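You operate a simulated robot arm through the tools that you are given. There is no shell and no other tool. Be economical: measure what you need, move in short steps, check, and stop when the job is done.

You are at the controls of a simulated two-armed robot. One attempt, no reset.

Task
Press the station four program a button two times. Close the station three cabinet door. Close the station two cabinet door. Put the grey end bell marked "+10" from the robot bench on the shelf under the spare bench and the grey end bell labelled "+2" on the top of the station four fixture plate. The order is free.

The check looks at the end state, three seconds after you hand in, the way a careful person would. Anything else that was tipped, shoved, dropped, spilled or broken makes it a failure.

Robot
Two 7-joint arms with fingered hands on one trunk, on a base that drives. Base frame: it is fixed to the floor where the robot stands at the start and does not move with it; the origin is under the middle of the robot, x ahead of it, y to its left, z up. Units: m, rad, N and s.
The left shoulder is at the start at [0.013, 0.152, 1.33], the right one opposite. With the tool pointing down near the work surface each hand reaches from about 0.1 to 0.7 m from the robot's upright axis, wherever it stands, measured 20 degrees to its own side. Places, roughly: grey end bell [3, -3.75, 0.75]; shelf under the spare bench [3, -6.5, 0.2]; station four program a button [0.6, 0, 1.5]; station three cabinet door [0.3, -1.4, 0.4]; station two cabinet door [0.5, -2.6, 0.4]; top of the station four fixture plate [0.6, 0.3, 0.9]. Payload 3.8 kg a hand.
Tool frame (each hand has its own): the origin (TCP) lies between the finger pads and is the grasp point; the fingertips stand 0.03 m ahead of it; z points along the fingers, y is the line along which they close. Largest opening 0.104 m; the body of the gripper starts 0.035 m behind the TCP. The gripper is a hand of 5 fingers: y runs from the thumb to the fingers, the wrist lies at [-0.015, -0.104, -0.178] in the tool frame, and closing takes about 1.5 s.
Orientation is that of the tool frame in the base frame, as a unit quaternion [w, x, y, z]. With the fingers straight down and the wrist toward the robot, the tool's x, y and z point along [0, 1, 0], [1, 0, 0] and [0, 0, -1] of the base frame.

Tools
- The arms move only by the tool play_rows. It takes "left_motion", "right_motion" or both (then of equal length, played together; a hand with none holds still); each is a list of rows, each a list of 7 numbers: the shift along the base's x, y, z in units of 25 mm (1.0 is 25 mm), then the turn, a rotation vector about the base's x, y, z in units of 5 degrees (1.0 is 5 degrees), then the gripper command, from -1 (shut) to 1 (fully open), values between in proportion. In form: [[x, y, z, rx, ry, rz, fingers], ...]. A call has 1 to 8 rows; each row shifts and turns the commanded pose from where the row before left it. A call with a number of a shift or a turn outside -1 to 1 is refused whole. Each row takes 0.2 s and may step no farther than 0.05 m and 0.15 rad from the row before; otherwise, or with a gripper value out of range, the whole call is refused. Where a pose cannot be reached the arm comes as near as it can. A force on the tool above 40 N (or 10 N above the force at the start of the call, whichever is more), or a blocked arm, ends the call early, and 0.2 s more pass. The fingers move at their own pace (about 0.072 m/s each) and stop on an object; they squeeze with about 33 N. The grip force told is the motor's: it shows also when the fingers shut on nothing. Time passes only in rows, and 0.2 s behind the last, so rows that do not move let the fingers close. The reply holds the time, the measured pose of the TCP, the force on the tool along the base axes, the opening and the grip force, in the units named above and with some noise, with the torque about the TCP (base axes, N m) and any sound that the robot's microphone picked up.
- Cameras (640 x 400 px; columns grow to the right, rows downward): "scene" is now at [0.0949, 0.0293, 1.5171]; the picture's right is [0.20, -0.98, -0.00], its down [-0.09, -0.02, -1.00] and it looks along [0.97, 0.20, -0.10] (base axes); focal length 218 px, centre (320, 200). "left" rides on the left gripper at [-0.08, -0.078, -0.141] in its tool frame; the picture's right is [-0.78, -0.30, 0.56], its down [0.54, -0.78, 0.33] and it looks along [0.33, 0.56, 0.76] (tool axes); focal length 247 px, centre (320, 200). "right" rides on the right gripper at [0.08, -0.078, -0.141] in its tool frame; the picture's right is [-0.78, 0.30, -0.56], its down [-0.54, -0.78, 0.33] and it looks along [-0.33, 0.56, 0.76] (tool axes); focal length 247 px, centre (320, 200). There is no depth. A picture from a camera that has moved, and an enlarged one, comes with that camera's place and axes in the base frame and with its lens. The place of the scene camera against the robot may be out by one fixed shift of up to 0.025 m in any direction.
- capture(camera): a new picture of that camera. No time passes.
- raise_lower(by): slides the trunk up (or, below 0, down) by that many m; the arms and the scene camera ride with it, the base frame stays. It gives what a move gives, with no picture.
- drive_base(legs): drives the robot by 1 to 6 legs, each [ahead, left, turn to the left] in m, m and rad, along the robot's own axes; the way and the turn of a leg run together, so that a leg with both is an arc; at most 1.5 m and 3.142 rad a leg. The arms and the cameras ride along, it lands a little off, and it stops where it bumps. It gives what a move gives.
- set_grasp(shape, hand): the hand has 5 fingers and takes this shape, open, in about a second: jaw (thumb against the fingers, like two jaws); tri (thumb and two fingers); tip (a fingertip pinch); poke (one finger out to press); point (the index stretched); flat (the hand flat); cup (the hand cupped); fist (a fist). The gripper value then closes the fingers along that shape, each until it touches; the sizes above hold for jaw. It gives what a move gives, with no picture.
- head_to(pan, tilt): turns the head with the scene camera to pan (to the left, within 1.396 rad either way) and tilt (down, from -0.506 to 1.204), counted from straight ahead of the robot. It gives what a move gives.
- enlarge(camera, box): a new picture of the part [left, top, right, bottom] of that camera's present view, enlarged. No time passes.
- sign_off(): hands the job in; it is judged then, once.

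Work in short steps. Places have to be worked out from the pictures, the camera data and where the tool is seen: move nearer, look again, correct. Check each grasp and each placing, and mend what went wrong. You have 165 turns and 130 pictures in all, those below and enlarged ones among them. Open the grippers and draw the arms clear of the work before you hand the job in, unless the task says otherwise; then end with one line.

The tools are called after ">>>" by a JSON object that holds its "fn" and its "kwargs". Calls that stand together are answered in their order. play_rows: Moves the arms, as the interface text tells. Its arguments: {"type":"object","properties":{"left_motion":{"type":"array"},"right_motion":{"type":"array"}},"required":[]} The other tools are called the same way: raise_lower (by) slides the trunk up or down; set_grasp (shape, hand) gives the hand a shape; drive_base (legs) drives the base; head_to (pan, tilt) turns the head that bears the scene camera; capture (camera) takes a picture; enlarge (camera, box) takes an enlarged picture of a part of a camera's view; sign_off () hands the job in.

At the start:

```text
time_s: 0.0
left_tool_pos: [0.3668, 0.2267, 1.5808]
left_tool_rot: [0.001, 0.707, 0.708, -0.001]
left_contact_force: [-0.5, 0.3, -0.4]
left_ft_torque: [-0.05, -0.03, -0.02]
left_opening: 0.1035
left_grasp_force: 0.1
left_shape: jaw
right_tool_pos: [0.4579, -0.0363, 1.5812]
right_tool_rot: [-0.001, 0.707, 0.707, 0.001]
right_contact_force: [-0.4, 1.5, 0.2]
right_ft_torque: [0.0, 0.0, -0.02]
right_opening: 0.1037
right_grasp_force: 0.1
right_shape: jaw
trunk travel left (down, up): [-0.4, 0.056]
robot x, y, heading: [-0.0008, 0.0014, -0.001]
head pan, tilt: [0.202, 0.087]
```

scene: 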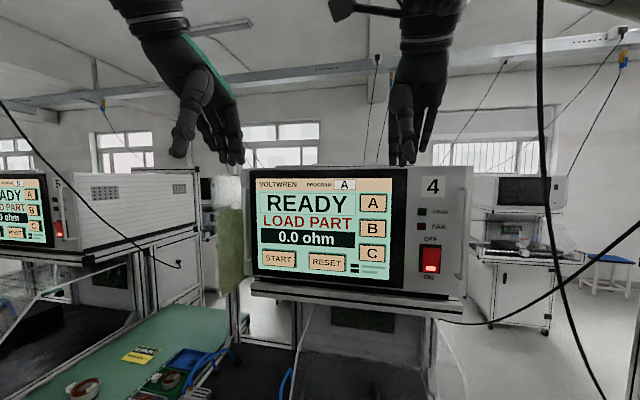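
right: 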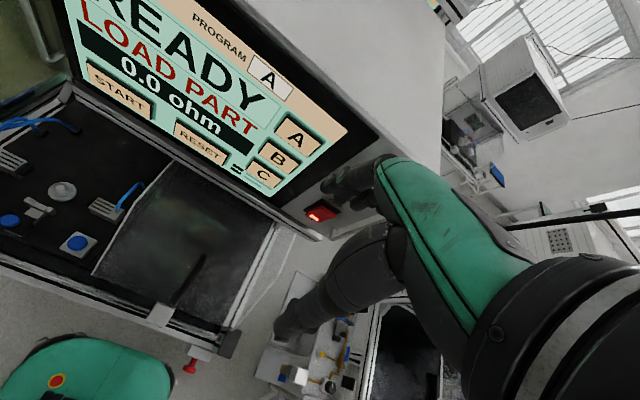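
left: 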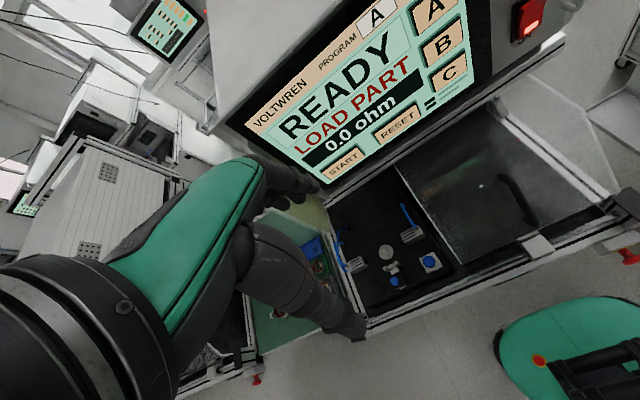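

The screen with button A is right ahead, near [0.6, 0.01, 1.46]. I look down at the fixture and to the right toward the cabinets first.

>>> {"fn": "head_to", "kwargs": {"pan": 0.2, "tilt": 0.8}}

>>> {"fn": "capture", "kwargs": {"camera": "scene"}}

>>> {"fn": "head_to", "kwargs": {"pan": -1.1, "tilt": 0.4}}

>>> {"fn": "capture", "kwargs": {"camera": "scene"}}

```text
time_s: 1.1
left_tool_pos: [0.366, 0.2259, 1.5811]
left_tool_rot: [0.0, 0.707, 0.708, -0.001]
left_contact_force: [0.0, -0.2, -0.5]
left_ft_torque: [-0.02, 0.01, 0.01]
left_opening: 0.1034
left_grasp_force: 0.1
left_shape: jaw
right_tool_pos: [0.4587, -0.0364, 1.5802]
right_tool_rot: [0.0, 0.707, 0.707, 0.001]
right_contact_force: [0.4, -0.2, -0.8]
right_ft_torque: [0.01, 0.03, -0.03]
right_opening: 0.1034
right_grasp_force: 0.0
right_shape: jaw
trunk travel left (down, up): [-0.4, 0.056]
robot x, y, heading: [0.0017, 0.0008, 0.002]
head pan, tilt: [0.201, 0.799]
```

```text
126 pictures are left
camera scene: at [0.0834, 0.0269, 1.4531], right [0.2, -0.98, 0.0], down [-0.71, -0.14, -0.69], along [0.68, 0.14, -0.72], focal length 218 px, centre (320, 200)
```

scene: 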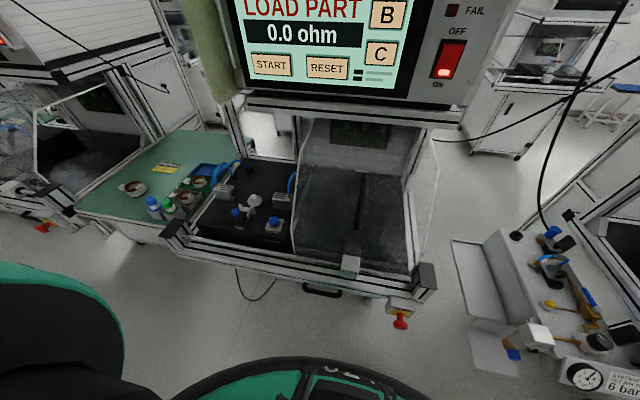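

```text
time_s: 2.5
left_tool_pos: [0.3677, 0.2252, 1.5814]
left_tool_rot: [0.0, 0.706, 0.708, 0.0]
left_contact_force: [-0.2, -0.2, -0.3]
left_ft_torque: [-0.03, -0.01, -0.02]
left_opening: 0.1035
left_grasp_force: 0.1
left_shape: jaw
right_tool_pos: [0.4583, -0.0371, 1.5809]
right_tool_rot: [-0.001, 0.708, 0.707, 0.0]
right_contact_force: [-0.3, 0.4, -0.4]
right_ft_torque: [0.01, -0.02, -0.02]
right_opening: 0.1038
right_grasp_force: 0.0
right_shape: jaw
trunk travel left (down, up): [-0.4, 0.056]
robot x, y, heading: [0.0003, 0.0005, -0.002]
head pan, tilt: [-1.1, 0.4]
```

```text
125 pictures are left
camera scene: at [0.0468, -0.0717, 1.4885], right [-0.89, -0.45, 0.01], down [-0.19, 0.35, -0.92], along [0.41, -0.82, -0.39], focal length 218 px, centre (320, 200)
```

scene: 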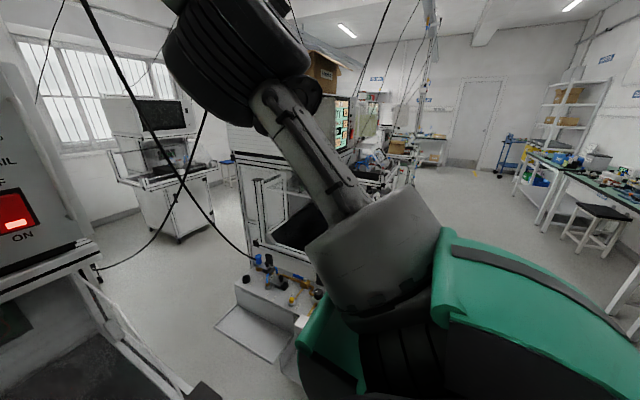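

Button A is next. I set the right hand to poke and begin turning it so the finger points forward, backing off a little.

>>> {"fn": "set_grasp", "kwargs": {"shape": "poke", "hand": "right"}}

>>> {"fn": "play_rows", "kwargs": {"right_motion": [[-1, 0, 0, 0, -1, 0, 1], [-1, 0, 0, 0, -1, 0, 1], [-0.5, 0, 0, 0, -1, 0, 1], [0, 0, 0, 0, -1, 0, 1], [0, 0, 0, 0, -1, 0, 1], [0, 0, 0, 0, -1, 0, 1], [0, 0, 0, 0, -1, 0, 1], [0, 0, 0, 0, -1, 0, 1]]}}

>>> {"fn": "play_rows", "kwargs": {"right_motion": [[0, 0, -0.5, 0, -1, 0, 1], [0, 0, -0.5, 0, -1, 0, 1], [0, 0, -0.5, 0, -1, 0, 1], [0, 0, -0.5, 0, -1, 0, 1], [0, 0, -0.5, 0, -1, 0, 1], [0, 0, -0.5, 0, -1, 0, 1], [0, 0, 0, 0, -1, 0, 1], [0, 0, 0, 0, -1, 0, 1]]}}

>>> {"fn": "head_to", "kwargs": {"pan": 0.0, "tilt": 0.1}}

>>> {"fn": "capture", "kwargs": {"camera": "scene"}}

>>> {"fn": "capture", "kwargs": {"camera": "right"}}

```text
time_s: 3.4
left_tool_pos: [0.3673, 0.2266, 1.5807]
left_tool_rot: [0.0, 0.707, 0.707, 0.0]
left_contact_force: [1.1, 0.3, -0.1]
left_ft_torque: [0.01, 0.03, -0.03]
left_opening: 0.1037
left_grasp_force: 0.1
left_shape: jaw
right_tool_pos: [0.4585, -0.0356, 1.5796]
right_tool_rot: [-0.001, 0.707, 0.707, 0.001]
right_contact_force: [-0.1, 0.4, -0.1]
right_ft_torque: [-0.01, -0.02, -0.03]
right_opening: 0.0
right_grasp_force: 0.0
right_shape: poke
trunk travel left (down, up): [-0.4, 0.056]
robot x, y, heading: [-0.0018, 0.0019, 0.002]
head pan, tilt: [-1.1, 0.4]
```

```text
time_s: 5.2
left_tool_pos: [0.3677, 0.2268, 1.5813]
left_tool_rot: [0.0, 0.707, 0.708, 0.0]
left_contact_force: [0.5, 0.0, 0.1]
left_ft_torque: [0.01, 0.02, 0.01]
left_opening: 0.1037
left_grasp_force: 0.1
left_shape: jaw
right_tool_pos: [0.396, -0.037, 1.5813]
right_tool_rot: [0.242, 0.665, 0.664, 0.243]
right_contact_force: [-0.4, -0.5, 0.2]
right_ft_torque: [0.0, 0.02, 0.0]
right_opening: 0.0002
right_grasp_force: 0.1
right_shape: poke
trunk travel left (down, up): [-0.4, 0.056]
robot x, y, heading: [-0.0033, 0.0006, -0.001]
head pan, tilt: [-1.1, 0.4]
```

```text
time_s: 7.0
left_tool_pos: [0.3679, 0.2261, 1.5798]
left_tool_rot: [0.001, 0.707, 0.707, 0.0]
left_contact_force: [0.9, -0.7, 0.5]
left_ft_torque: [0.0, -0.03, -0.01]
left_opening: 0.1037
left_grasp_force: 0.1
left_shape: jaw
right_tool_pos: [0.3964, -0.0364, 1.5059]
right_tool_rot: [0.455, 0.541, 0.541, 0.456]
right_contact_force: [0.1, -1.4, 0.5]
right_ft_torque: [-0.03, -0.02, -0.02]
right_opening: 0.0
right_grasp_force: 0.2
right_shape: poke
trunk travel left (down, up): [-0.4, 0.056]
robot x, y, heading: [-0.0017, -0.0007, -0.003]
head pan, tilt: [-1.1, 0.4]
```

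```text
time_s: 8.4
left_tool_pos: [0.3675, 0.2259, 1.5793]
left_tool_rot: [0.0, 0.706, 0.708, 0.0]
left_contact_force: [-0.6, 0.0, 0.2]
left_ft_torque: [-0.01, -0.02, -0.01]
left_opening: 0.1034
left_grasp_force: 0.2
left_shape: jaw
right_tool_pos: [0.3963, -0.0364, 1.5058]
right_tool_rot: [0.454, 0.542, 0.541, 0.455]
right_contact_force: [-0.3, 0.4, 0.5]
right_ft_torque: [0.01, 0.03, -0.02]
right_opening: 0.0
right_grasp_force: 0.0
right_shape: poke
trunk travel left (down, up): [-0.4, 0.056]
robot x, y, heading: [0.0015, 0.001, -0.0]
head pan, tilt: [0.0, 0.099]
```

```text
124 pictures are left
camera scene: at [0.097, 0.0107, 1.516], right [0.0, -1.0, 0.0], down [-0.11, 0.0, -0.99], along [0.99, 0.0, -0.11], focal length 218 px, centre (320, 200)
```

scene: 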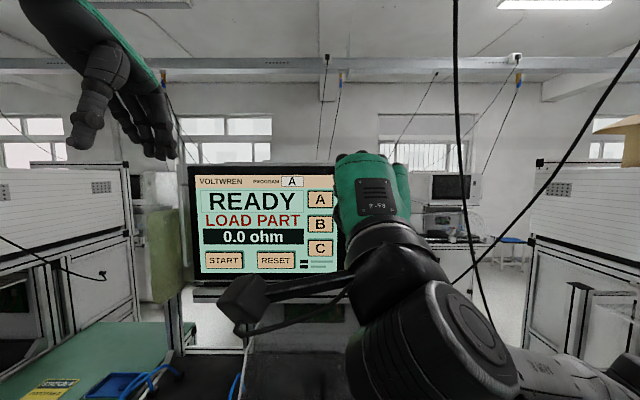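

```text
123 pictures are left
camera right: at [0.2435, 0.0431, 1.4546], right [-0.5, -0.78, 0.39], down [0.19, -0.53, -0.82], along [0.85, -0.33, 0.41], focal length 247 px, centre (320, 200)
```

right: 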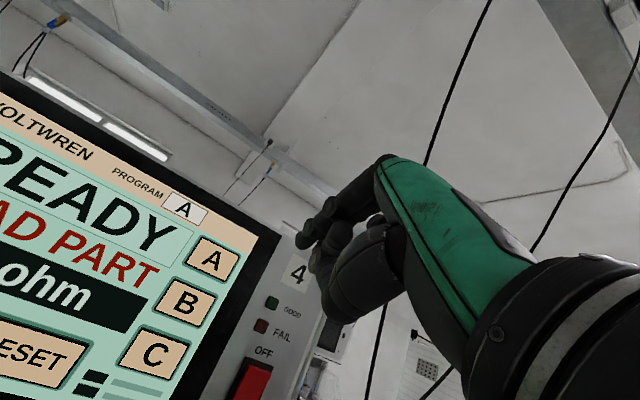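

Triangulating, A is near [0.575, 0.010, 1.467] and the fingertip sits 0.03 m ahead of the TCP. I line up and move close.

>>> {"fn": "play_rows", "kwargs": {"right_motion": [[0, 1, -1, 0, -1, 0, -1], [0, 0.85, -0.55, 0, -1, 0, -1], [1, 0, 0, 0, 0, 0, -1], [1, 0, 0, 0, 0, 0, -1], [1, 0, 0, 0, 0, 0, -1], [0.6, 0, 0, 0, 0, 0, -1], [0, 0, 0, 0, 0, 0, -1]]}}

>>> {"fn": "capture", "kwargs": {"camera": "right"}}

>>> {"fn": "capture", "kwargs": {"camera": "scene"}}

```text
time_s: 10.0
left_tool_pos: [0.366, 0.2255, 1.5809]
left_tool_rot: [0.0, 0.706, 0.708, -0.001]
left_contact_force: [-0.1, 0.0, -0.2]
left_ft_torque: [-0.03, -0.02, 0.02]
left_opening: 0.1036
left_grasp_force: 0.0
left_shape: jaw
right_tool_pos: [0.486, 0.0088, 1.4654]
right_tool_rot: [0.499, 0.5, 0.5, 0.501]
right_contact_force: [-0.4, 0.0, 0.2]
right_ft_torque: [0.02, 0.04, 0.01]
right_opening: 0.0001
right_grasp_force: 0.1
right_shape: poke
trunk travel left (down, up): [-0.4, 0.056]
robot x, y, heading: [0.0002, 0.0051, -0.001]
head pan, tilt: [0.0, 0.099]
```

```text
122 pictures are left
camera right: at [0.3451, 0.0888, 1.3896], right [-0.56, -0.78, 0.3], down [0.33, -0.53, -0.78], along [0.76, -0.33, 0.56], focal length 247 px, centre (320, 200)
```

right: 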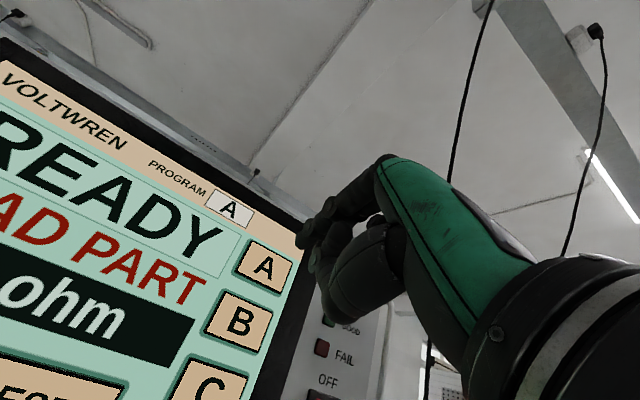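

```text
121 pictures are left
camera scene: at [0.0968, 0.0106, 1.516], right [0.0, -1.0, 0.0], down [-0.11, 0.0, -0.99], along [0.99, 0.0, -0.11], focal length 218 px, centre (320, 200)
```

scene: 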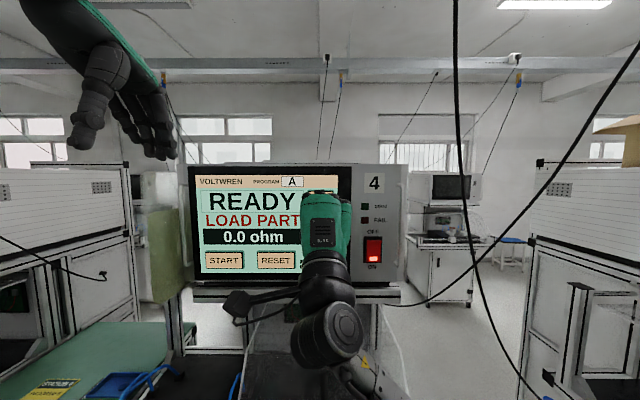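

Refined: A at about [0.614, 0.006, 1.469], tip at x 0.516. I advance, the last bit in small steps, and stop near the surface.

>>> {"fn": "play_rows", "kwargs": {"right_motion": [[1, -0.1, 0.1, 0, 0, 0, -1], [1, 0, 0, 0, 0, 0, -1], [0.7, 0, 0, 0, 0, 0, -1], [0.3, 0, 0, 0, 0, 0, -1], [0.2, 0, 0, 0, 0, 0, -1], [0, 0, 0, 0, 0, 0, -1]]}}

>>> {"fn": "capture", "kwargs": {"camera": "right"}}

```text
time_s: 11.4
left_tool_pos: [0.3668, 0.2261, 1.5821]
left_tool_rot: [0.001, 0.707, 0.708, -0.001]
left_contact_force: [0.2, 0.2, -0.3]
left_ft_torque: [0.03, -0.03, -0.01]
left_opening: 0.1038
left_grasp_force: 0.0
left_shape: jaw
right_tool_pos: [0.5662, 0.0071, 1.4682]
right_tool_rot: [0.5, 0.5, 0.5, 0.5]
right_contact_force: [0.3, -0.1, -0.1]
right_ft_torque: [0.01, -0.05, 0.0]
right_opening: 0.0001
right_grasp_force: 0.0
right_shape: poke
trunk travel left (down, up): [-0.4, 0.056]
robot x, y, heading: [0.0066, -0.0014, -0.002]
head pan, tilt: [0.0, 0.099]
```

```text
120 pictures are left
camera right: at [0.425, 0.0869, 1.3921], right [-0.56, -0.78, 0.3], down [0.33, -0.53, -0.78], along [0.76, -0.33, 0.55], focal length 247 px, centre (320, 200)
```

right: 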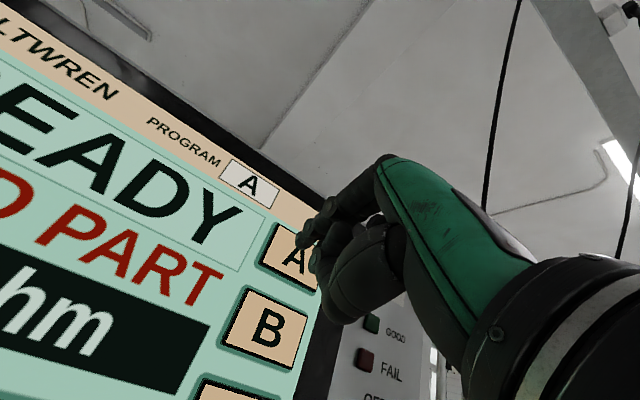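

Tip is over A with perhaps 15 mm to go. I press forward in small steps.

>>> {"fn": "play_rows", "kwargs": {"right_motion": [[0.2, 0, 0, 0, 0, 0, -1], [0.2, 0, 0, 0, 0, 0, -1], [0.2, 0, 0, 0, 0, 0, -1]]}}

```text
time_s: 12.2
left_tool_pos: [0.3675, 0.226, 1.581]
left_tool_rot: [0.001, 0.707, 0.707, -0.002]
left_contact_force: [-0.2, 0.4, -0.8]
left_ft_torque: [-0.03, 0.02, 0.0]
left_opening: 0.1036
left_grasp_force: 0.1
left_shape: jaw
right_tool_pos: [0.5813, 0.0085, 1.4678]
right_tool_rot: [0.499, 0.499, 0.501, 0.501]
right_contact_force: [-0.6, -0.1, 0.3]
right_ft_torque: [0.0, 0.02, -0.01]
right_opening: 0.0
right_grasp_force: 0.0
right_shape: poke
trunk travel left (down, up): [-0.4, 0.056]
robot x, y, heading: [0.0042, 0.0002, -0.001]
head pan, tilt: [0.0, 0.099]
```

No contact yet at tip x ≈ 0.611; on in smaller steps.

>>> {"fn": "play_rows", "kwargs": {"right_motion": [[0.15, 0, 0, 0, 0, 0, -1], [0.15, 0, 0, 0, 0, 0, -1], [0, 0, 0, 0, 0, 0, -1]]}}

>>> {"fn": "capture", "kwargs": {"camera": "right"}}

```text
time_s: 13.0
left_tool_pos: [0.3667, 0.2253, 1.5815]
left_tool_rot: [0.0, 0.706, 0.708, -0.001]
left_contact_force: [-0.6, 0.2, 0.1]
left_ft_torque: [0.0, -0.02, 0.04]
left_opening: 0.1036
left_grasp_force: 0.0
left_shape: jaw
right_tool_pos: [0.589, 0.0067, 1.4701]
right_tool_rot: [0.499, 0.5, 0.5, 0.501]
right_contact_force: [0.3, -0.6, -0.7]
right_ft_torque: [-0.01, 0.0, 0.02]
right_opening: 0.0
right_grasp_force: 0.0
right_shape: poke
trunk travel left (down, up): [-0.4, 0.056]
robot x, y, heading: [0.0002, 0.0009, -0.007]
head pan, tilt: [0.0, 0.099]
```

```text
119 pictures are left
camera right: at [0.4475, 0.0869, 1.3925], right [-0.56, -0.78, 0.3], down [0.33, -0.53, -0.78], along [0.76, -0.33, 0.55], focal length 247 px, centre (320, 200)
```

right: 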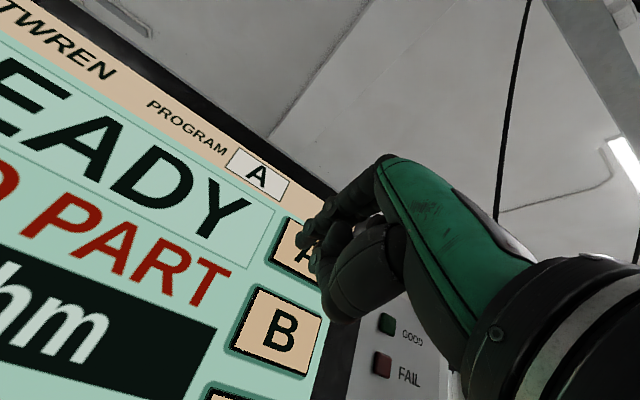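

Still clear; the panel seems to be at x ≈ 0.625. Continue pressing.

>>> {"fn": "play_rows", "kwargs": {"right_motion": [[0.12, 0, 0, 0, 0, 0, -1], [0.12, 0, 0, 0, 0, 0, -1], [0.12, 0, 0, 0, 0, 0, -1]]}}

```text
time_s: 13.8
left_tool_pos: [0.3658, 0.2254, 1.5811]
left_tool_rot: [0.0, 0.707, 0.708, 0.0]
left_contact_force: [-0.1, -0.4, -0.4]
left_ft_torque: [0.01, -0.02, 0.03]
left_opening: 0.1037
left_grasp_force: 0.0
left_shape: jaw
right_tool_pos: [0.598, 0.0076, 1.4685]
right_tool_rot: [0.498, 0.5, 0.501, 0.501]
right_contact_force: [0.1, -0.6, 0.2]
right_ft_torque: [-0.02, -0.01, 0.01]
right_opening: 0.0
right_grasp_force: 0.0
right_shape: poke
trunk travel left (down, up): [-0.4, 0.056]
robot x, y, heading: [0.0026, -0.0019, 0.003]
head pan, tilt: [0.0, 0.099]
```

Tip x ≈ 0.628, no force yet. A few more small steps.

>>> {"fn": "play_rows", "kwargs": {"right_motion": [[0.12, 0, 0, 0, 0, 0, -1], [0.12, 0, 0, 0, 0, 0, -1], [0.12, 0, 0, 0, 0, 0, -1]]}}

>>> {"fn": "capture", "kwargs": {"camera": "right"}}

```text
time_s: 14.6
left_tool_pos: [0.3639, 0.2253, 1.5811]
left_tool_rot: [0.002, 0.706, 0.708, 0.001]
left_contact_force: [0.4, 0.7, -0.1]
left_ft_torque: [0.04, 0.03, 0.03]
left_opening: 0.1037
left_grasp_force: 0.1
left_shape: jaw
right_tool_pos: [0.6019, 0.0067, 1.471]
right_tool_rot: [0.5, 0.5, 0.499, 0.501]
right_contact_force: [-7.8, -0.9, 1.7]
right_ft_torque: [0.01, -0.05, -0.01]
right_opening: 0.0
right_grasp_force: 0.0
right_shape: poke
trunk travel left (down, up): [-0.4, 0.056]
robot x, y, heading: [-0.0011, 0.0021, -0.001]
head pan, tilt: [0.0, 0.099]
heard: click
```

```text
118 pictures are left
camera right: at [0.4619, 0.0872, 1.3937], right [-0.56, -0.78, 0.29], down [0.34, -0.53, -0.78], along [0.76, -0.33, 0.56], focal length 247 px, centre (320, 200)
```

right: 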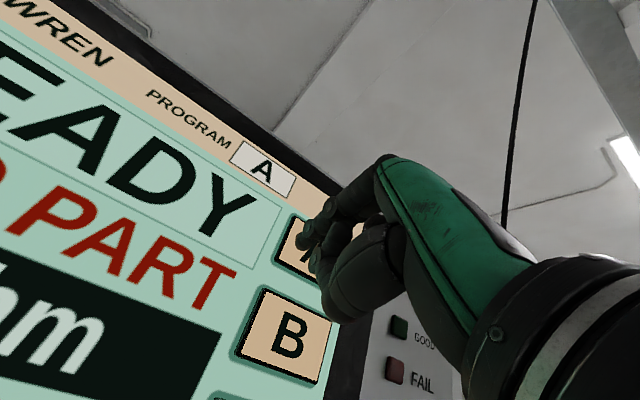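

A click with 8 N: first press registered. I draw back about 2.5 cm and press once more the same way.

>>> {"fn": "play_rows", "kwargs": {"right_motion": [[-1, 0, 0, 0, 0, 0, -1], [0, 0, 0, 0, 0, 0, -1], [0, 0, 0, 0, 0, 0, -1]]}}

>>> {"fn": "play_rows", "kwargs": {"right_motion": [[0.5, 0, 0, 0, 0, 0, -1], [0.26, 0, 0, 0, 0, 0, -1], [0.12, 0, 0, 0, 0, 0, -1], [0.12, 0, 0, 0, 0, 0, -1]]}}

```text
time_s: 15.4
left_tool_pos: [0.3671, 0.226, 1.5812]
left_tool_rot: [0.002, 0.706, 0.708, -0.001]
left_contact_force: [0.2, -0.2, 0.0]
left_ft_torque: [0.0, 0.01, 0.0]
left_opening: 0.1038
left_grasp_force: 0.1
left_shape: jaw
right_tool_pos: [0.5814, 0.0069, 1.4681]
right_tool_rot: [0.499, 0.501, 0.5, 0.5]
right_contact_force: [-0.5, 0.3, 0.0]
right_ft_torque: [0.02, -0.01, 0.01]
right_opening: 0.0
right_grasp_force: 0.2
right_shape: poke
trunk travel left (down, up): [-0.4, 0.056]
robot x, y, heading: [-0.0018, -0.0002, -0.003]
head pan, tilt: [0.0, 0.099]
```

```text
time_s: 16.4
left_tool_pos: [0.3648, 0.227, 1.5818]
left_tool_rot: [0.001, 0.706, 0.708, 0.001]
left_contact_force: [-0.8, -0.2, 0.7]
left_ft_torque: [0.03, 0.02, 0.03]
left_opening: 0.1034
left_grasp_force: 0.0
left_shape: jaw
right_tool_pos: [0.6027, 0.0072, 1.4705]
right_tool_rot: [0.499, 0.499, 0.5, 0.501]
right_contact_force: [-6.8, 0.2, -0.4]
right_ft_torque: [0.0, -0.01, -0.02]
right_opening: 0.0
right_grasp_force: 0.1
right_shape: poke
trunk travel left (down, up): [-0.4, 0.056]
robot x, y, heading: [0.0046, 0.0025, -0.001]
head pan, tilt: [0.0, 0.099]
heard: click
```

Second click heard. I retract straight back with the hand well clear of the panel, then look right toward stations three and two.

>>> {"fn": "play_rows", "kwargs": {"right_motion": [[-1, 0, 0, 0, 0, 0, -1], [-1, 0, 0, 0, 0, 0, -1], [-1, 0, 0, 0, 0, 0, -1], [-1, 0, 0, 0, 0, 0, -1], [-1, 0, 0, 0, 0, 0, -1], [-1, 0, 0, 0, 0, 0, -1], [-1, 0, 0, 0, 0, 0, -1], [-1, 0, 0, 0, 0, 0, -1]]}}

>>> {"fn": "play_rows", "kwargs": {"right_motion": [[0, -1, 0, 0, 0, 0, -1], [0, -1, -1, 0, 0, 0, -1], [0, -1, -1, 0, 0, 0, -1], [0, -1, -1, 0, 0, 0, -1], [0, -1, -1, 0, 0, 0, -1], [0, -1, -1, 0, 0, 0, -1], [0, 0, -1, 0, 0, 0, -1], [0, 0, -1, 0, 0, 0, -1]]}}

>>> {"fn": "capture", "kwargs": {"camera": "scene"}}

>>> {"fn": "head_to", "kwargs": {"pan": -1.2, "tilt": 0.6}}

>>> {"fn": "capture", "kwargs": {"camera": "scene"}}

```text
time_s: 17.4
left_tool_pos: [0.3672, 0.2254, 1.5815]
left_tool_rot: [0.001, 0.707, 0.708, 0.0]
left_contact_force: [-0.3, -0.8, -0.6]
left_ft_torque: [0.01, 0.03, -0.05]
left_opening: 0.1034
left_grasp_force: 0.0
left_shape: jaw
right_tool_pos: [0.4922, -0.0057, 1.5399]
right_tool_rot: [0.567, 0.452, 0.458, 0.514]
right_contact_force: [0.0, 0.1, -0.4]
right_ft_torque: [-0.01, 0.05, 0.0]
right_opening: 0.0
right_grasp_force: 0.1
right_shape: poke
trunk travel left (down, up): [-0.4, 0.056]
robot x, y, heading: [-0.0009, 0.0022, 0.001]
head pan, tilt: [0.0, 0.099]
stopped in row 4 (right hand): the arm was blocked; the commanded pose is now the measured one
```

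```text
time_s: 19.2
left_tool_pos: [0.366, 0.2262, 1.5811]
left_tool_rot: [0.001, 0.706, 0.708, -0.001]
left_contact_force: [-0.3, -0.9, 1.1]
left_ft_torque: [-0.03, -0.04, 0.01]
left_opening: 0.1037
left_grasp_force: 0.0
left_shape: jaw
right_tool_pos: [0.4913, -0.1552, 1.3639]
right_tool_rot: [0.566, 0.452, 0.458, 0.515]
right_contact_force: [0.4, -0.6, 0.4]
right_ft_torque: [0.0, -0.03, 0.01]
right_opening: 0.0
right_grasp_force: 0.1
right_shape: poke
trunk travel left (down, up): [-0.4, 0.056]
robot x, y, heading: [-0.0003, 0.0011, -0.003]
head pan, tilt: [0.0, 0.099]
```

```text
117 pictures are left
camera scene: at [0.0966, 0.0113, 1.516], right [0.0, -1.0, 0.0], down [-0.11, 0.0, -0.99], along [0.99, 0.0, -0.11], focal length 218 px, centre (320, 200)
```

scene: 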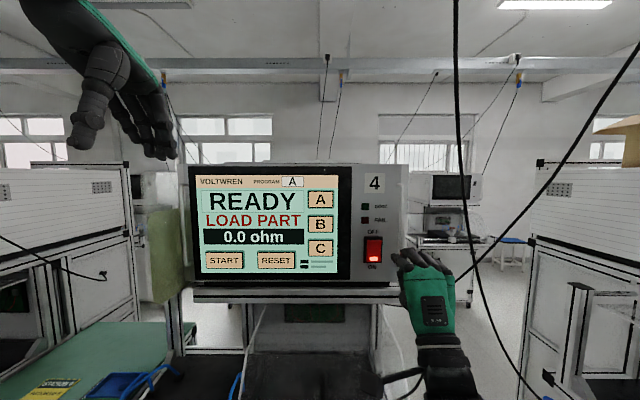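

```text
time_s: 20.6
left_tool_pos: [0.3657, 0.2258, 1.5815]
left_tool_rot: [0.0, 0.707, 0.707, 0.0]
left_contact_force: [-0.5, 0.4, -0.1]
left_ft_torque: [-0.01, 0.01, 0.02]
left_opening: 0.1037
left_grasp_force: 0.1
left_shape: jaw
right_tool_pos: [0.4921, -0.155, 1.3662]
right_tool_rot: [0.565, 0.452, 0.459, 0.516]
right_contact_force: [0.4, 0.0, 0.1]
right_ft_torque: [0.03, -0.01, -0.01]
right_opening: 0.0
right_grasp_force: 0.0
right_shape: poke
trunk travel left (down, up): [-0.4, 0.056]
robot x, y, heading: [0.0004, 0.0019, 0.001]
head pan, tilt: [-1.201, 0.6]
```

```text
116 pictures are left
camera scene: at [0.0364, -0.0716, 1.4704], right [-0.93, -0.36, 0.01], down [-0.21, 0.53, -0.82], along [0.29, -0.77, -0.57], focal length 218 px, centre (320, 200)
```

scene: 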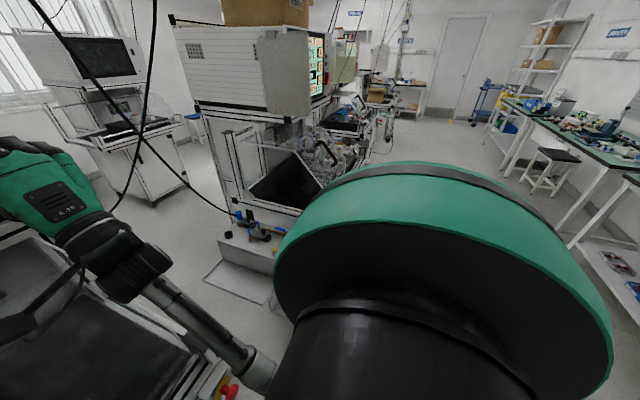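

Both presses done, arm is clear. I back away from station four and turn right to survey stations three and two.

>>> {"fn": "drive_base", "kwargs": {"legs": [[-0.45, 0, 0], [0, 0, -1.3]]}}

>>> {"fn": "head_to", "kwargs": {"pan": 0.2, "tilt": 0.4}}

>>> {"fn": "capture", "kwargs": {"camera": "scene"}}

>>> {"fn": "head_to", "kwargs": {"pan": 1.2, "tilt": 0.3}}

>>> {"fn": "capture", "kwargs": {"camera": "scene"}}

```text
time_s: 26.5
left_tool_pos: [-0.1294, -0.292, 1.5807]
left_tool_rot: [0.0, 0.99, 0.138, -0.001]
left_contact_force: [-0.5, 0.2, 0.6]
left_ft_torque: [0.02, -0.02, -0.01]
left_opening: 0.1035
left_grasp_force: 0.0
left_shape: jaw
right_tool_pos: [-0.4629, -0.5143, 1.3634]
right_tool_rot: [0.761, 0.638, 0.092, 0.069]
right_contact_force: [0.4, 0.0, -0.3]
right_ft_torque: [-0.01, 0.0, 0.01]
right_opening: 0.0
right_grasp_force: 0.1
right_shape: poke
trunk travel left (down, up): [-0.4, 0.056]
robot x, y, heading: [-0.4485, 0.0031, -1.294]
head pan, tilt: [-1.201, 0.6]
```

```text
time_s: 28.0
left_tool_pos: [-0.1303, -0.292, 1.5811]
left_tool_rot: [0.0, 0.991, 0.137, -0.001]
left_contact_force: [0.9, 0.2, 0.1]
left_ft_torque: [0.05, -0.01, 0.02]
left_opening: 0.104
left_grasp_force: 0.1
left_shape: jaw
right_tool_pos: [-0.4628, -0.5151, 1.3649]
right_tool_rot: [0.762, 0.637, 0.093, 0.069]
right_contact_force: [0.2, 0.3, 0.3]
right_ft_torque: [0.01, 0.02, 0.0]
right_opening: 0.0
right_grasp_force: 0.1
right_shape: poke
trunk travel left (down, up): [-0.4, 0.056]
robot x, y, heading: [-0.4493, 0.0002, -1.297]
head pan, tilt: [0.201, 0.4]
```

```text
115 pictures are left
camera scene: at [-0.4032, -0.076, 1.4881], right [-0.89, -0.46, 0.0], down [-0.18, 0.35, -0.92], along [0.42, -0.82, -0.4], focal length 218 px, centre (320, 200)
```

scene: 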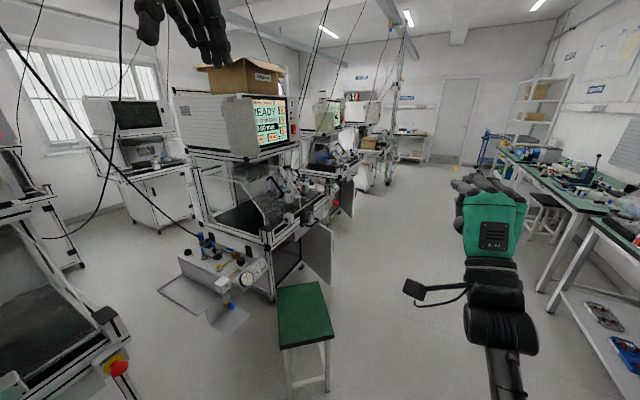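

```text
time_s: 29.3
left_tool_pos: [-0.1295, -0.2911, 1.5809]
left_tool_rot: [0.001, 0.99, 0.138, -0.001]
left_contact_force: [0.1, -0.9, 0.1]
left_ft_torque: [-0.01, -0.02, 0.03]
left_opening: 0.1037
left_grasp_force: 0.1
left_shape: jaw
right_tool_pos: [-0.4619, -0.5149, 1.3642]
right_tool_rot: [0.762, 0.638, 0.093, 0.07]
right_contact_force: [-0.1, 0.1, 0.1]
right_ft_torque: [-0.02, -0.03, 0.03]
right_opening: 0.0
right_grasp_force: 0.1
right_shape: poke
trunk travel left (down, up): [-0.4, 0.056]
robot x, y, heading: [-0.4471, 0.0034, -1.294]
head pan, tilt: [1.201, 0.3]
```

```text
114 pictures are left
camera scene: at [-0.3526, -0.0027, 1.4979], right [-0.1, -1.0, -0.01], down [-0.3, 0.04, -0.95], along [0.95, -0.09, -0.3], focal length 218 px, centre (320, 200)
```

scene: 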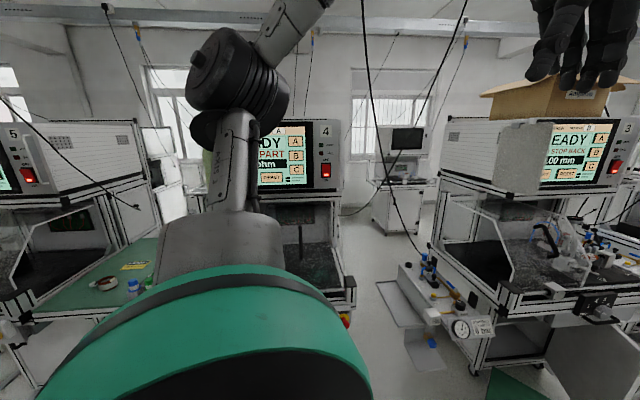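

Stations three and two both show open doors low on the front, with a stool near station three. I drive down the aisle to face station three and look closely.

>>> {"fn": "drive_base", "kwargs": {"legs": [[0, -0.5, 0], [1.3, 0, 0], [0, 0, 1.295]]}}

>>> {"fn": "head_to", "kwargs": {"pan": 0.0, "tilt": 0.7}}

>>> {"fn": "capture", "kwargs": {"camera": "scene"}}

```text
time_s: 41.6
left_tool_pos: [-0.2024, -1.1625, 1.5806]
left_tool_rot: [0.0, 0.702, 0.712, -0.001]
left_contact_force: [1.1, 0.5, 0.1]
left_ft_torque: [-0.04, -0.01, 0.0]
left_opening: 0.1036
left_grasp_force: 0.2
left_shape: jaw
right_tool_pos: [-0.0736, -1.5411, 1.365]
right_tool_rot: [0.561, 0.45, 0.462, 0.519]
right_contact_force: [0.3, -1.3, 0.1]
right_ft_torque: [0.0, 0.02, -0.01]
right_opening: 0.0
right_grasp_force: 0.1
right_shape: poke
trunk travel left (down, up): [-0.4, 0.056]
robot x, y, heading: [-0.5675, -1.3964, 0.013]
head pan, tilt: [1.201, 0.3]
```

```text
time_s: 43.0
left_tool_pos: [-0.2033, -1.1615, 1.5821]
left_tool_rot: [0.0, 0.702, 0.712, 0.0]
left_contact_force: [0.0, -0.1, -0.3]
left_ft_torque: [0.02, 0.0, -0.03]
left_opening: 0.1039
left_grasp_force: 0.0
left_shape: jaw
right_tool_pos: [-0.0735, -1.5411, 1.3649]
right_tool_rot: [0.561, 0.449, 0.462, 0.519]
right_contact_force: [0.4, 0.5, -0.6]
right_ft_torque: [0.02, -0.01, -0.01]
right_opening: 0.0
right_grasp_force: 0.0
right_shape: poke
trunk travel left (down, up): [-0.4, 0.056]
robot x, y, heading: [-0.5643, -1.3896, 0.013]
head pan, tilt: [0.0, 0.7]
```

```text
113 pictures are left
camera scene: at [-0.4778, -1.3808, 1.4613], right [0.01, -1.0, 0.0], down [-0.65, -0.01, -0.76], along [0.76, 0.01, -0.65], focal length 218 px, centre (320, 200)
```

scene: 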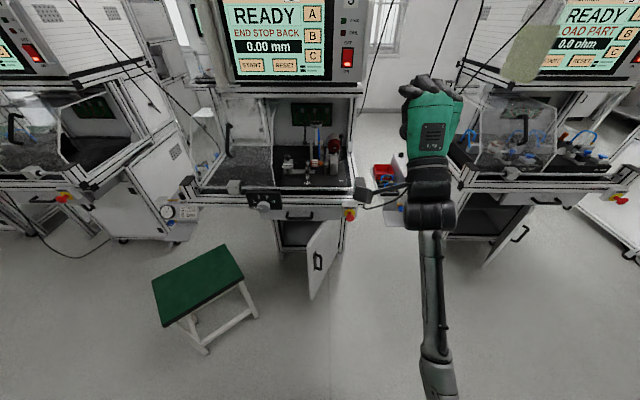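

Station three's door is hinged on its right (y≈-1.485), its free edge at about [0.15, -1.32]. I'll lower the trunk, make a fist with the right hand, point it down and push the outer face toward +x.

>>> {"fn": "raise_lower", "kwargs": {"by": -0.38}}

>>> {"fn": "set_grasp", "kwargs": {"shape": "fist", "hand": "right"}}

>>> {"fn": "play_rows", "kwargs": {"right_motion": [[-1, 0, 0, 0, 1, 0, -1], [-1, 0, 0, 0, 1, 0, -1], [-1, 0, 0, 0, 1, 0, -1], [-0.5, 0, 0, 0, 1, 0, -1], [0, 0, 0, 0, 1, 0, -1], [0, 0, 0, 0, 1, 0, -1], [0, 0, 0, 0, 1, 0, -1], [0, 0, 0, 0, 1, 0, -1]]}}

>>> {"fn": "play_rows", "kwargs": {"right_motion": [[0, 0.2, -1, 0, 1, 0, -1], [0, 0.2, -1, 0, 1, 0, -1], [0, 0.2, -1, 0, 1, 0, -1], [0, 0.2, -1, 0, 1, 0, -1], [0, 0.2, -1, 0, 1, 0, -1], [0, 0.2, -1, 0, 1, 0, -1], [0, 0, -1, 0, 1, 0, -1], [0, 0, -1, 0, 1, 0, -1]]}}

>>> {"fn": "capture", "kwargs": {"camera": "scene"}}

```text
time_s: 46.9
left_tool_pos: [-0.2712, -1.1643, 1.2965]
left_tool_rot: [0.042, 0.701, 0.71, 0.042]
left_contact_force: [-1.1, -0.6, 0.8]
left_ft_torque: [0.04, -0.12, 0.01]
left_opening: 0.1038
left_grasp_force: 0.0
left_shape: jaw
right_tool_pos: [-0.0519, -1.5417, 0.989]
right_tool_rot: [0.54, 0.474, 0.486, 0.498]
right_contact_force: [-1.7, 0.6, 1.6]
right_ft_torque: [-0.01, 0.04, -0.02]
right_opening: 0.0001
right_grasp_force: 0.1
right_shape: poke
trunk travel left (down, up): [-0.055, 0.402]
robot x, y, heading: [-0.5661, -1.393, 0.009]
head pan, tilt: [0.0, 0.7]
stopped: the arm was blocked; the commanded pose is now the measured one
```

```text
time_s: 47.8
left_tool_pos: [-0.2667, -1.1634, 1.2943]
left_tool_rot: [0.041, 0.701, 0.711, 0.039]
left_contact_force: [-0.3, -0.9, -0.2]
left_ft_torque: [0.01, -0.01, -0.01]
left_opening: 0.1037
left_grasp_force: 0.1
left_shape: jaw
right_tool_pos: [-0.0476, -1.5415, 0.9816]
right_tool_rot: [0.536, 0.478, 0.489, 0.495]
right_contact_force: [1.1, -0.6, 0.8]
right_ft_torque: [0.02, 0.01, 0.0]
right_opening: 0.0
right_grasp_force: 0.1
right_shape: fist
trunk travel left (down, up): [-0.055, 0.402]
robot x, y, heading: [-0.5724, -1.3907, 0.012]
head pan, tilt: [0.0, 0.7]
```

```text
time_s: 49.2
left_tool_pos: [-0.265, -1.1635, 1.2934]
left_tool_rot: [0.04, 0.702, 0.71, 0.039]
left_contact_force: [0.4, 1.1, -1.0]
left_ft_torque: [-0.01, 0.02, 0.02]
left_opening: 0.1036
left_grasp_force: 0.1
left_shape: jaw
right_tool_pos: [-0.0275, -1.4983, 0.87]
right_tool_rot: [0.401, 0.566, 0.66, 0.287]
right_contact_force: [-0.1, -0.2, -0.5]
right_ft_torque: [-0.02, -0.01, 0.02]
right_opening: 0.0
right_grasp_force: 0.1
right_shape: fist
right hand out of reach, approached as far as the arm can: row 1, 2, 3, 4, 5, 6, 7
trunk travel left (down, up): [-0.055, 0.402]
robot x, y, heading: [-0.5675, -1.3909, 0.009]
head pan, tilt: [0.0, 0.7]
stopped in row 7 (right hand): the arm was blocked; the commanded pose is now the measured one
```

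```text
time_s: 51.0
left_tool_pos: [-0.2658, -1.1635, 1.2939]
left_tool_rot: [0.04, 0.701, 0.711, 0.039]
left_contact_force: [-0.2, -0.2, 0.8]
left_ft_torque: [0.01, 0.0, 0.01]
left_opening: 0.1035
left_grasp_force: 0.0
left_shape: jaw
right_tool_pos: [-0.0367, -1.4821, 0.6392]
right_tool_rot: [0.151, 0.621, 0.768, 0.035]
right_contact_force: [-0.1, 0.1, 0.3]
right_ft_torque: [0.0, -0.02, 0.02]
right_opening: 0.0
right_grasp_force: 0.1
right_shape: fist
trunk travel left (down, up): [-0.055, 0.402]
robot x, y, heading: [-0.572, -1.3886, 0.015]
head pan, tilt: [0.0, 0.7]
```

```text
112 pictures are left
camera scene: at [-0.3288, -1.379, 1.0599], right [0.01, -1.0, 0.0], down [-0.88, -0.01, -0.47], along [0.47, 0.01, -0.88], focal length 218 px, centre (320, 200)
```

scene: 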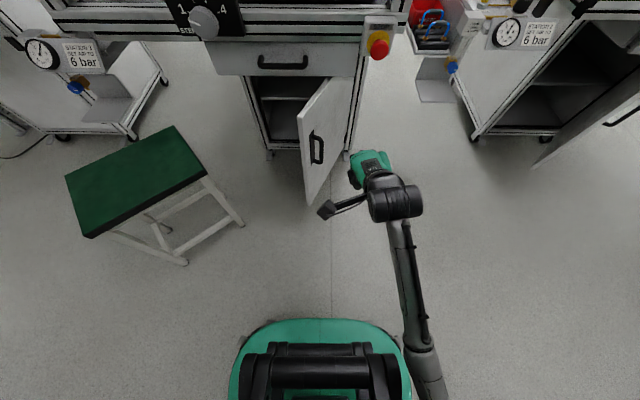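

The door stands about 43° open, outer face and handle toward me, free edge [0.155, -1.31], hinge [0.32, -1.484]. I lower the fist in front of it and pull back a little, then drive 0.2 m closer.

>>> {"fn": "play_rows", "kwargs": {"right_motion": [[-0.5, 0, -1, 0, 0, 0, -1], [-0.5, 0, -1, 0, 0, 0, -1], [-0.5, 0.5, -1, 0, 0, 0, -1], [-0.5, 0.8, -1, 0, 0, 0, -1], [-0.5, 0.8, -1, 0, 0, 0, -1], [-0.5, 0.8, -1, 0, 0, 0, -1], [0, 0.8, -1, 0, 0, 0, -1], [0, 0.8, -1, 0, 0, 0, -1]]}}

>>> {"fn": "drive_base", "kwargs": {"legs": [[0.18, 0, 0]]}}

>>> {"fn": "capture", "kwargs": {"camera": "scene"}}

```text
time_s: 52.0
left_tool_pos: [-0.2671, -1.1639, 1.2937]
left_tool_rot: [0.04, 0.702, 0.71, 0.04]
left_contact_force: [0.8, 0.1, 0.0]
left_ft_torque: [0.02, 0.02, 0.01]
left_opening: 0.1035
left_grasp_force: 0.1
left_shape: jaw
right_tool_pos: [-0.0033, -1.4517, 0.6448]
right_tool_rot: [0.226, 0.615, 0.746, 0.117]
right_contact_force: [0.0, 0.2, -0.2]
right_ft_torque: [0.01, 0.01, 0.04]
right_opening: 0.0
right_grasp_force: 0.1
right_shape: fist
trunk travel left (down, up): [-0.055, 0.402]
robot x, y, heading: [-0.5671, -1.391, 0.017]
head pan, tilt: [0.0, 0.7]
stopped in row 4 (right hand): the arm was blocked; the commanded pose is now the measured one
```

```text
time_s: 53.5
left_tool_pos: [-0.0855, -1.1613, 1.2924]
left_tool_rot: [0.039, 0.702, 0.71, 0.039]
left_contact_force: [0.1, 0.0, -0.8]
left_ft_torque: [0.02, 0.0, 0.0]
left_opening: 0.104
left_grasp_force: 0.0
left_shape: jaw
right_tool_pos: [0.1706, -1.4535, 0.6353]
right_tool_rot: [0.222, 0.615, 0.748, 0.11]
right_contact_force: [0.2, -0.4, 0.4]
right_ft_torque: [0.0, 0.04, 0.0]
right_opening: 0.0
right_grasp_force: 0.1
right_shape: fist
trunk travel left (down, up): [-0.055, 0.402]
robot x, y, heading: [-0.3862, -1.3903, 0.007]
head pan, tilt: [0.0, 0.7]
```

```text
111 pictures are left
camera scene: at [-0.1497, -1.377, 1.0596], right [0.01, -1.0, 0.0], down [-0.88, -0.01, -0.47], along [0.47, 0.01, -0.88], focal length 218 px, centre (320, 200)
```

scene: 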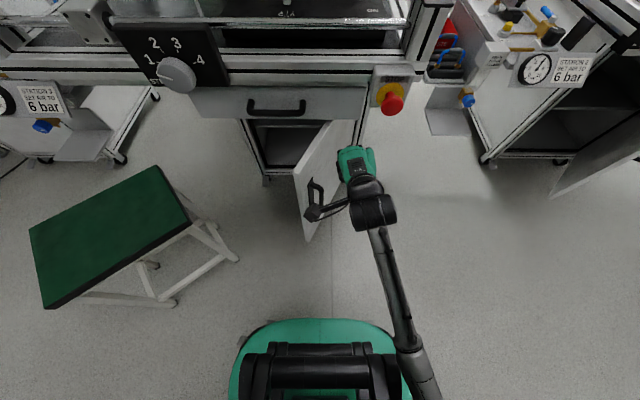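

The arm blocked when pulling back, so I go down and left in place from here, keeping x.

>>> {"fn": "play_rows", "kwargs": {"right_motion": [[0, 0.5, -1, 0, 0.5, 0, -1], [0, 0.5, -1, 0, 0.5, 0, -1], [-0.3, 0.5, -1, 0, 0.5, 0, -1], [-0.3, 0.5, -1, 0, 0.5, 0, -1], [-0.3, 0.5, -1, 0, 0.5, 0, -1], [-0.3, 0.5, -1, 0, 0.5, 0, -1]]}}

>>> {"fn": "capture", "kwargs": {"camera": "scene"}}

```text
time_s: 54.6
left_tool_pos: [-0.0905, -1.1619, 1.2982]
left_tool_rot: [0.042, 0.701, 0.711, 0.042]
left_contact_force: [-0.2, 0.4, -0.4]
left_ft_torque: [0.02, 0.0, 0.01]
left_opening: 0.1039
left_grasp_force: 0.1
left_shape: jaw
right_tool_pos: [0.1733, -1.46, 0.5655]
right_tool_rot: [0.234, 0.611, 0.755, 0.046]
right_contact_force: [0.3, -0.9, -0.3]
right_ft_torque: [0.05, 0.0, 0.01]
right_opening: 0.0
right_grasp_force: 0.2
right_shape: fist
trunk travel left (down, up): [-0.055, 0.402]
robot x, y, heading: [-0.3866, -1.3878, 0.01]
head pan, tilt: [0.0, 0.7]
stopped in row 5 (right hand): the arm was blocked; the commanded pose is now the measured one
```

```text
110 pictures are left
camera scene: at [-0.1521, -1.377, 1.0638], right [0.01, -1.0, 0.0], down [-0.88, -0.01, -0.47], along [0.47, 0.01, -0.88], focal length 218 px, centre (320, 200)
```

scene: 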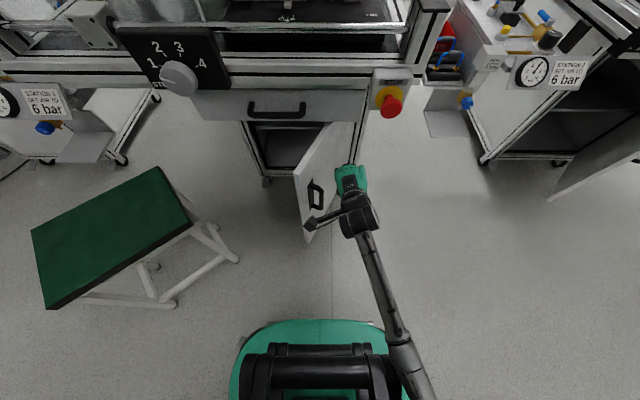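

The hand sits in front of the door but too near the hinge. I'll shift the base 0.1 m left instead of fighting the arm's limits.

>>> {"fn": "drive_base", "kwargs": {"legs": [[-0.06, 0, 0], [0, 0.1, 0]]}}

>>> {"fn": "capture", "kwargs": {"camera": "scene"}}

```text
time_s: 56.3
left_tool_pos: [-0.1515, -1.0598, 1.2987]
left_tool_rot: [0.042, 0.701, 0.71, 0.042]
left_contact_force: [0.2, 0.3, 0.0]
left_ft_torque: [-0.02, -0.01, 0.0]
left_opening: 0.104
left_grasp_force: 0.0
left_shape: jaw
right_tool_pos: [0.1134, -1.3585, 0.5667]
right_tool_rot: [0.234, 0.611, 0.755, 0.047]
right_contact_force: [0.8, 0.6, -0.2]
right_ft_torque: [-0.02, 0.01, -0.03]
right_opening: 0.0
right_grasp_force: 0.1
right_shape: fist
trunk travel left (down, up): [-0.055, 0.402]
robot x, y, heading: [-0.4503, -1.2892, 0.009]
head pan, tilt: [0.0, 0.7]
```

```text
109 pictures are left
camera scene: at [-0.2137, -1.2764, 1.064], right [0.01, -1.0, 0.0], down [-0.88, -0.01, -0.47], along [0.47, 0.0, -0.88], focal length 218 px, centre (320, 200)
```

scene: 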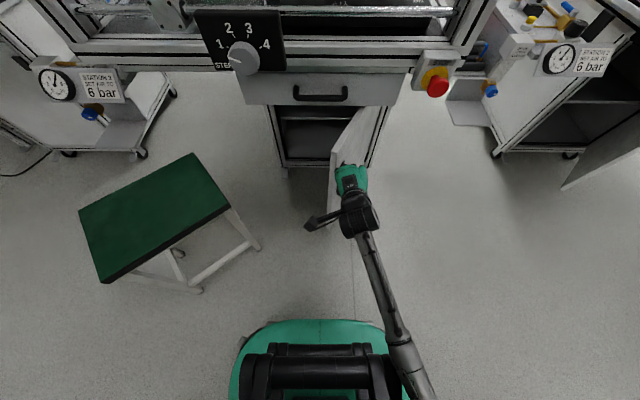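

The fist is now in front of the door's outer half. I drive forward in short legs, pushing it shut.

>>> {"fn": "drive_base", "kwargs": {"legs": [[0.12, 0, 0]]}}

>>> {"fn": "capture", "kwargs": {"camera": "scene"}}

```text
time_s: 57.4
left_tool_pos: [-0.081, -1.0593, 1.2947]
left_tool_rot: [0.039, 0.701, 0.711, 0.039]
left_contact_force: [0.5, 0.1, 0.0]
left_ft_torque: [-0.01, 0.02, -0.03]
left_opening: 0.1034
left_grasp_force: 0.0
left_shape: jaw
right_tool_pos: [0.1814, -1.356, 0.5761]
right_tool_rot: [0.238, 0.612, 0.752, 0.061]
right_contact_force: [-7.7, 5.3, 14.1]
right_ft_torque: [0.3, 0.12, 0.14]
right_opening: 0.0001
right_grasp_force: 0.1
right_shape: fist
trunk travel left (down, up): [-0.055, 0.402]
robot x, y, heading: [-0.3803, -1.2928, 0.013]
head pan, tilt: [0.0, 0.7]
stopped in leg 1: the force on the tool passed its limit at 59 N (the readings are from after the stop); the commanded pose is now the measured one
```

```text
108 pictures are left
camera scene: at [-0.1437, -1.2751, 1.0613], right [0.01, -1.0, 0.0], down [-0.88, -0.01, -0.47], along [0.47, 0.0, -0.88], focal length 218 px, centre (320, 200)
```

scene: 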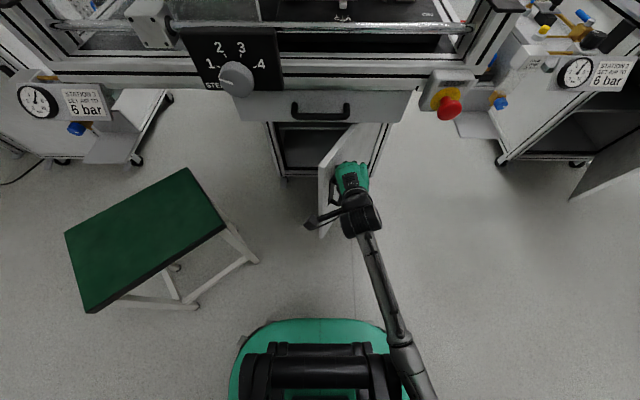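

Contact stopped at 59 N, possibly the handle. I look through the right hand camera.

>>> {"fn": "capture", "kwargs": {"camera": "right"}}

>>> {"fn": "enlarge", "kwargs": {"camera": "scene", "box": [240, 100, 440, 260]}}

```text
107 pictures are left
camera right: at [0.0402, -1.2714, 0.6475], right [0.13, -0.55, 0.82], down [-0.47, -0.76, -0.44], along [0.87, -0.33, -0.36], focal length 247 px, centre (320, 200)
```

right: 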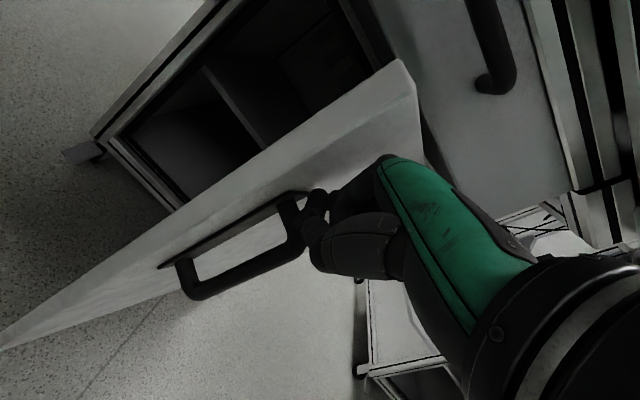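

```text
2.50 times, centred on (340, 180) of scene
camera zoom: at [-0.1437, -1.2751, 1.0613], right [0.01, -1.0, 0.0], down [-0.88, -0.01, -0.47], along [0.47, 0.0, -0.88], focal length 545 px, centre (270, 250)
```

zoom: 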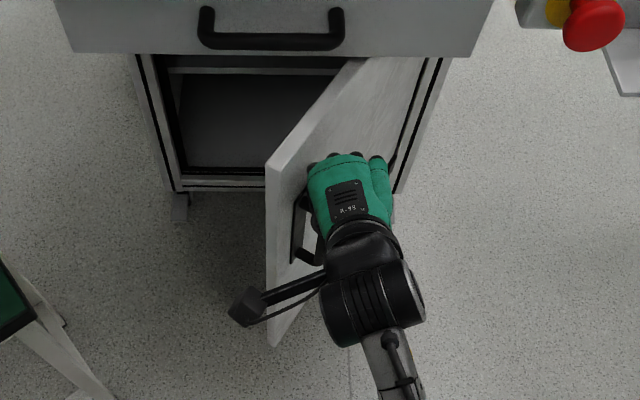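

The fist pressed on the top of the handle. I back off slightly, raise 3 cm above the handle, then push gently with the arm.

>>> {"fn": "drive_base", "kwargs": {"legs": [[-0.04, 0, 0]]}}

>>> {"fn": "play_rows", "kwargs": {"right_motion": [[0, 0, 0.6, 0, 0, 0, -1], [0, 0, 0.6, 0, 0, 0, -1], [0.4, 0.2, 0, 0, 0, 0, -1], [0.4, 0.2, 0, 0, 0, 0, -1], [0.4, 0.2, 0, 0, 0, 0, -1], [0.4, 0.2, 0, 0, 0, 0, -1], [0.4, 0.2, 0, 0, 0, 0, -1], [0.4, 0.2, 0, 0, 0, 0, -1]]}}

>>> {"fn": "capture", "kwargs": {"camera": "right"}}

```text
time_s: 58.3
left_tool_pos: [-0.1218, -1.0615, 1.2951]
left_tool_rot: [0.041, 0.702, 0.71, 0.04]
left_contact_force: [-0.2, 0.2, 0.2]
left_ft_torque: [-0.01, 0.0, -0.01]
left_opening: 0.1038
left_grasp_force: 0.1
left_shape: jaw
right_tool_pos: [0.1397, -1.3593, 0.5737]
right_tool_rot: [0.237, 0.613, 0.751, 0.058]
right_contact_force: [0.5, -1.2, -0.1]
right_ft_torque: [-0.04, 0.01, 0.01]
right_opening: 0.0004
right_grasp_force: 0.1
right_shape: fist
trunk travel left (down, up): [-0.055, 0.402]
robot x, y, heading: [-0.4206, -1.2918, 0.014]
head pan, tilt: [0.0, 0.7]
```

```text
time_s: 59.8
left_tool_pos: [-0.1219, -1.0626, 1.2971]
left_tool_rot: [0.041, 0.702, 0.71, 0.04]
left_contact_force: [0.5, 0.8, -0.3]
left_ft_torque: [0.01, -0.02, 0.0]
left_opening: 0.1038
left_grasp_force: 0.0
left_shape: jaw
right_tool_pos: [0.1297, -1.3722, 0.5577]
right_tool_rot: [0.226, 0.606, 0.762, 0.007]
right_contact_force: [0.4, -0.4, -1.1]
right_ft_torque: [0.02, -0.02, 0.0]
right_opening: 0.0
right_grasp_force: 0.0
right_shape: fist
trunk travel left (down, up): [-0.055, 0.402]
robot x, y, heading: [-0.4226, -1.2897, 0.011]
head pan, tilt: [0.0, 0.7]
stopped in row 7 (right hand): the arm was blocked; the commanded pose is now the measured one
```

```text
105 pictures are left
camera right: at [-0.0039, -1.2815, 0.6352], right [0.2, -0.49, 0.85], down [-0.51, -0.79, -0.34], along [0.83, -0.37, -0.41], focal length 247 px, centre (320, 200)
```

right: 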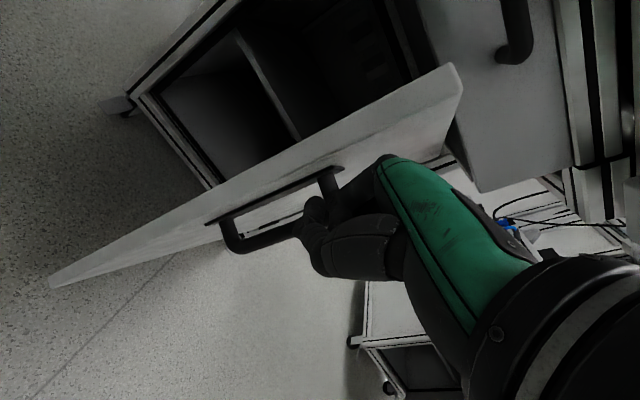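

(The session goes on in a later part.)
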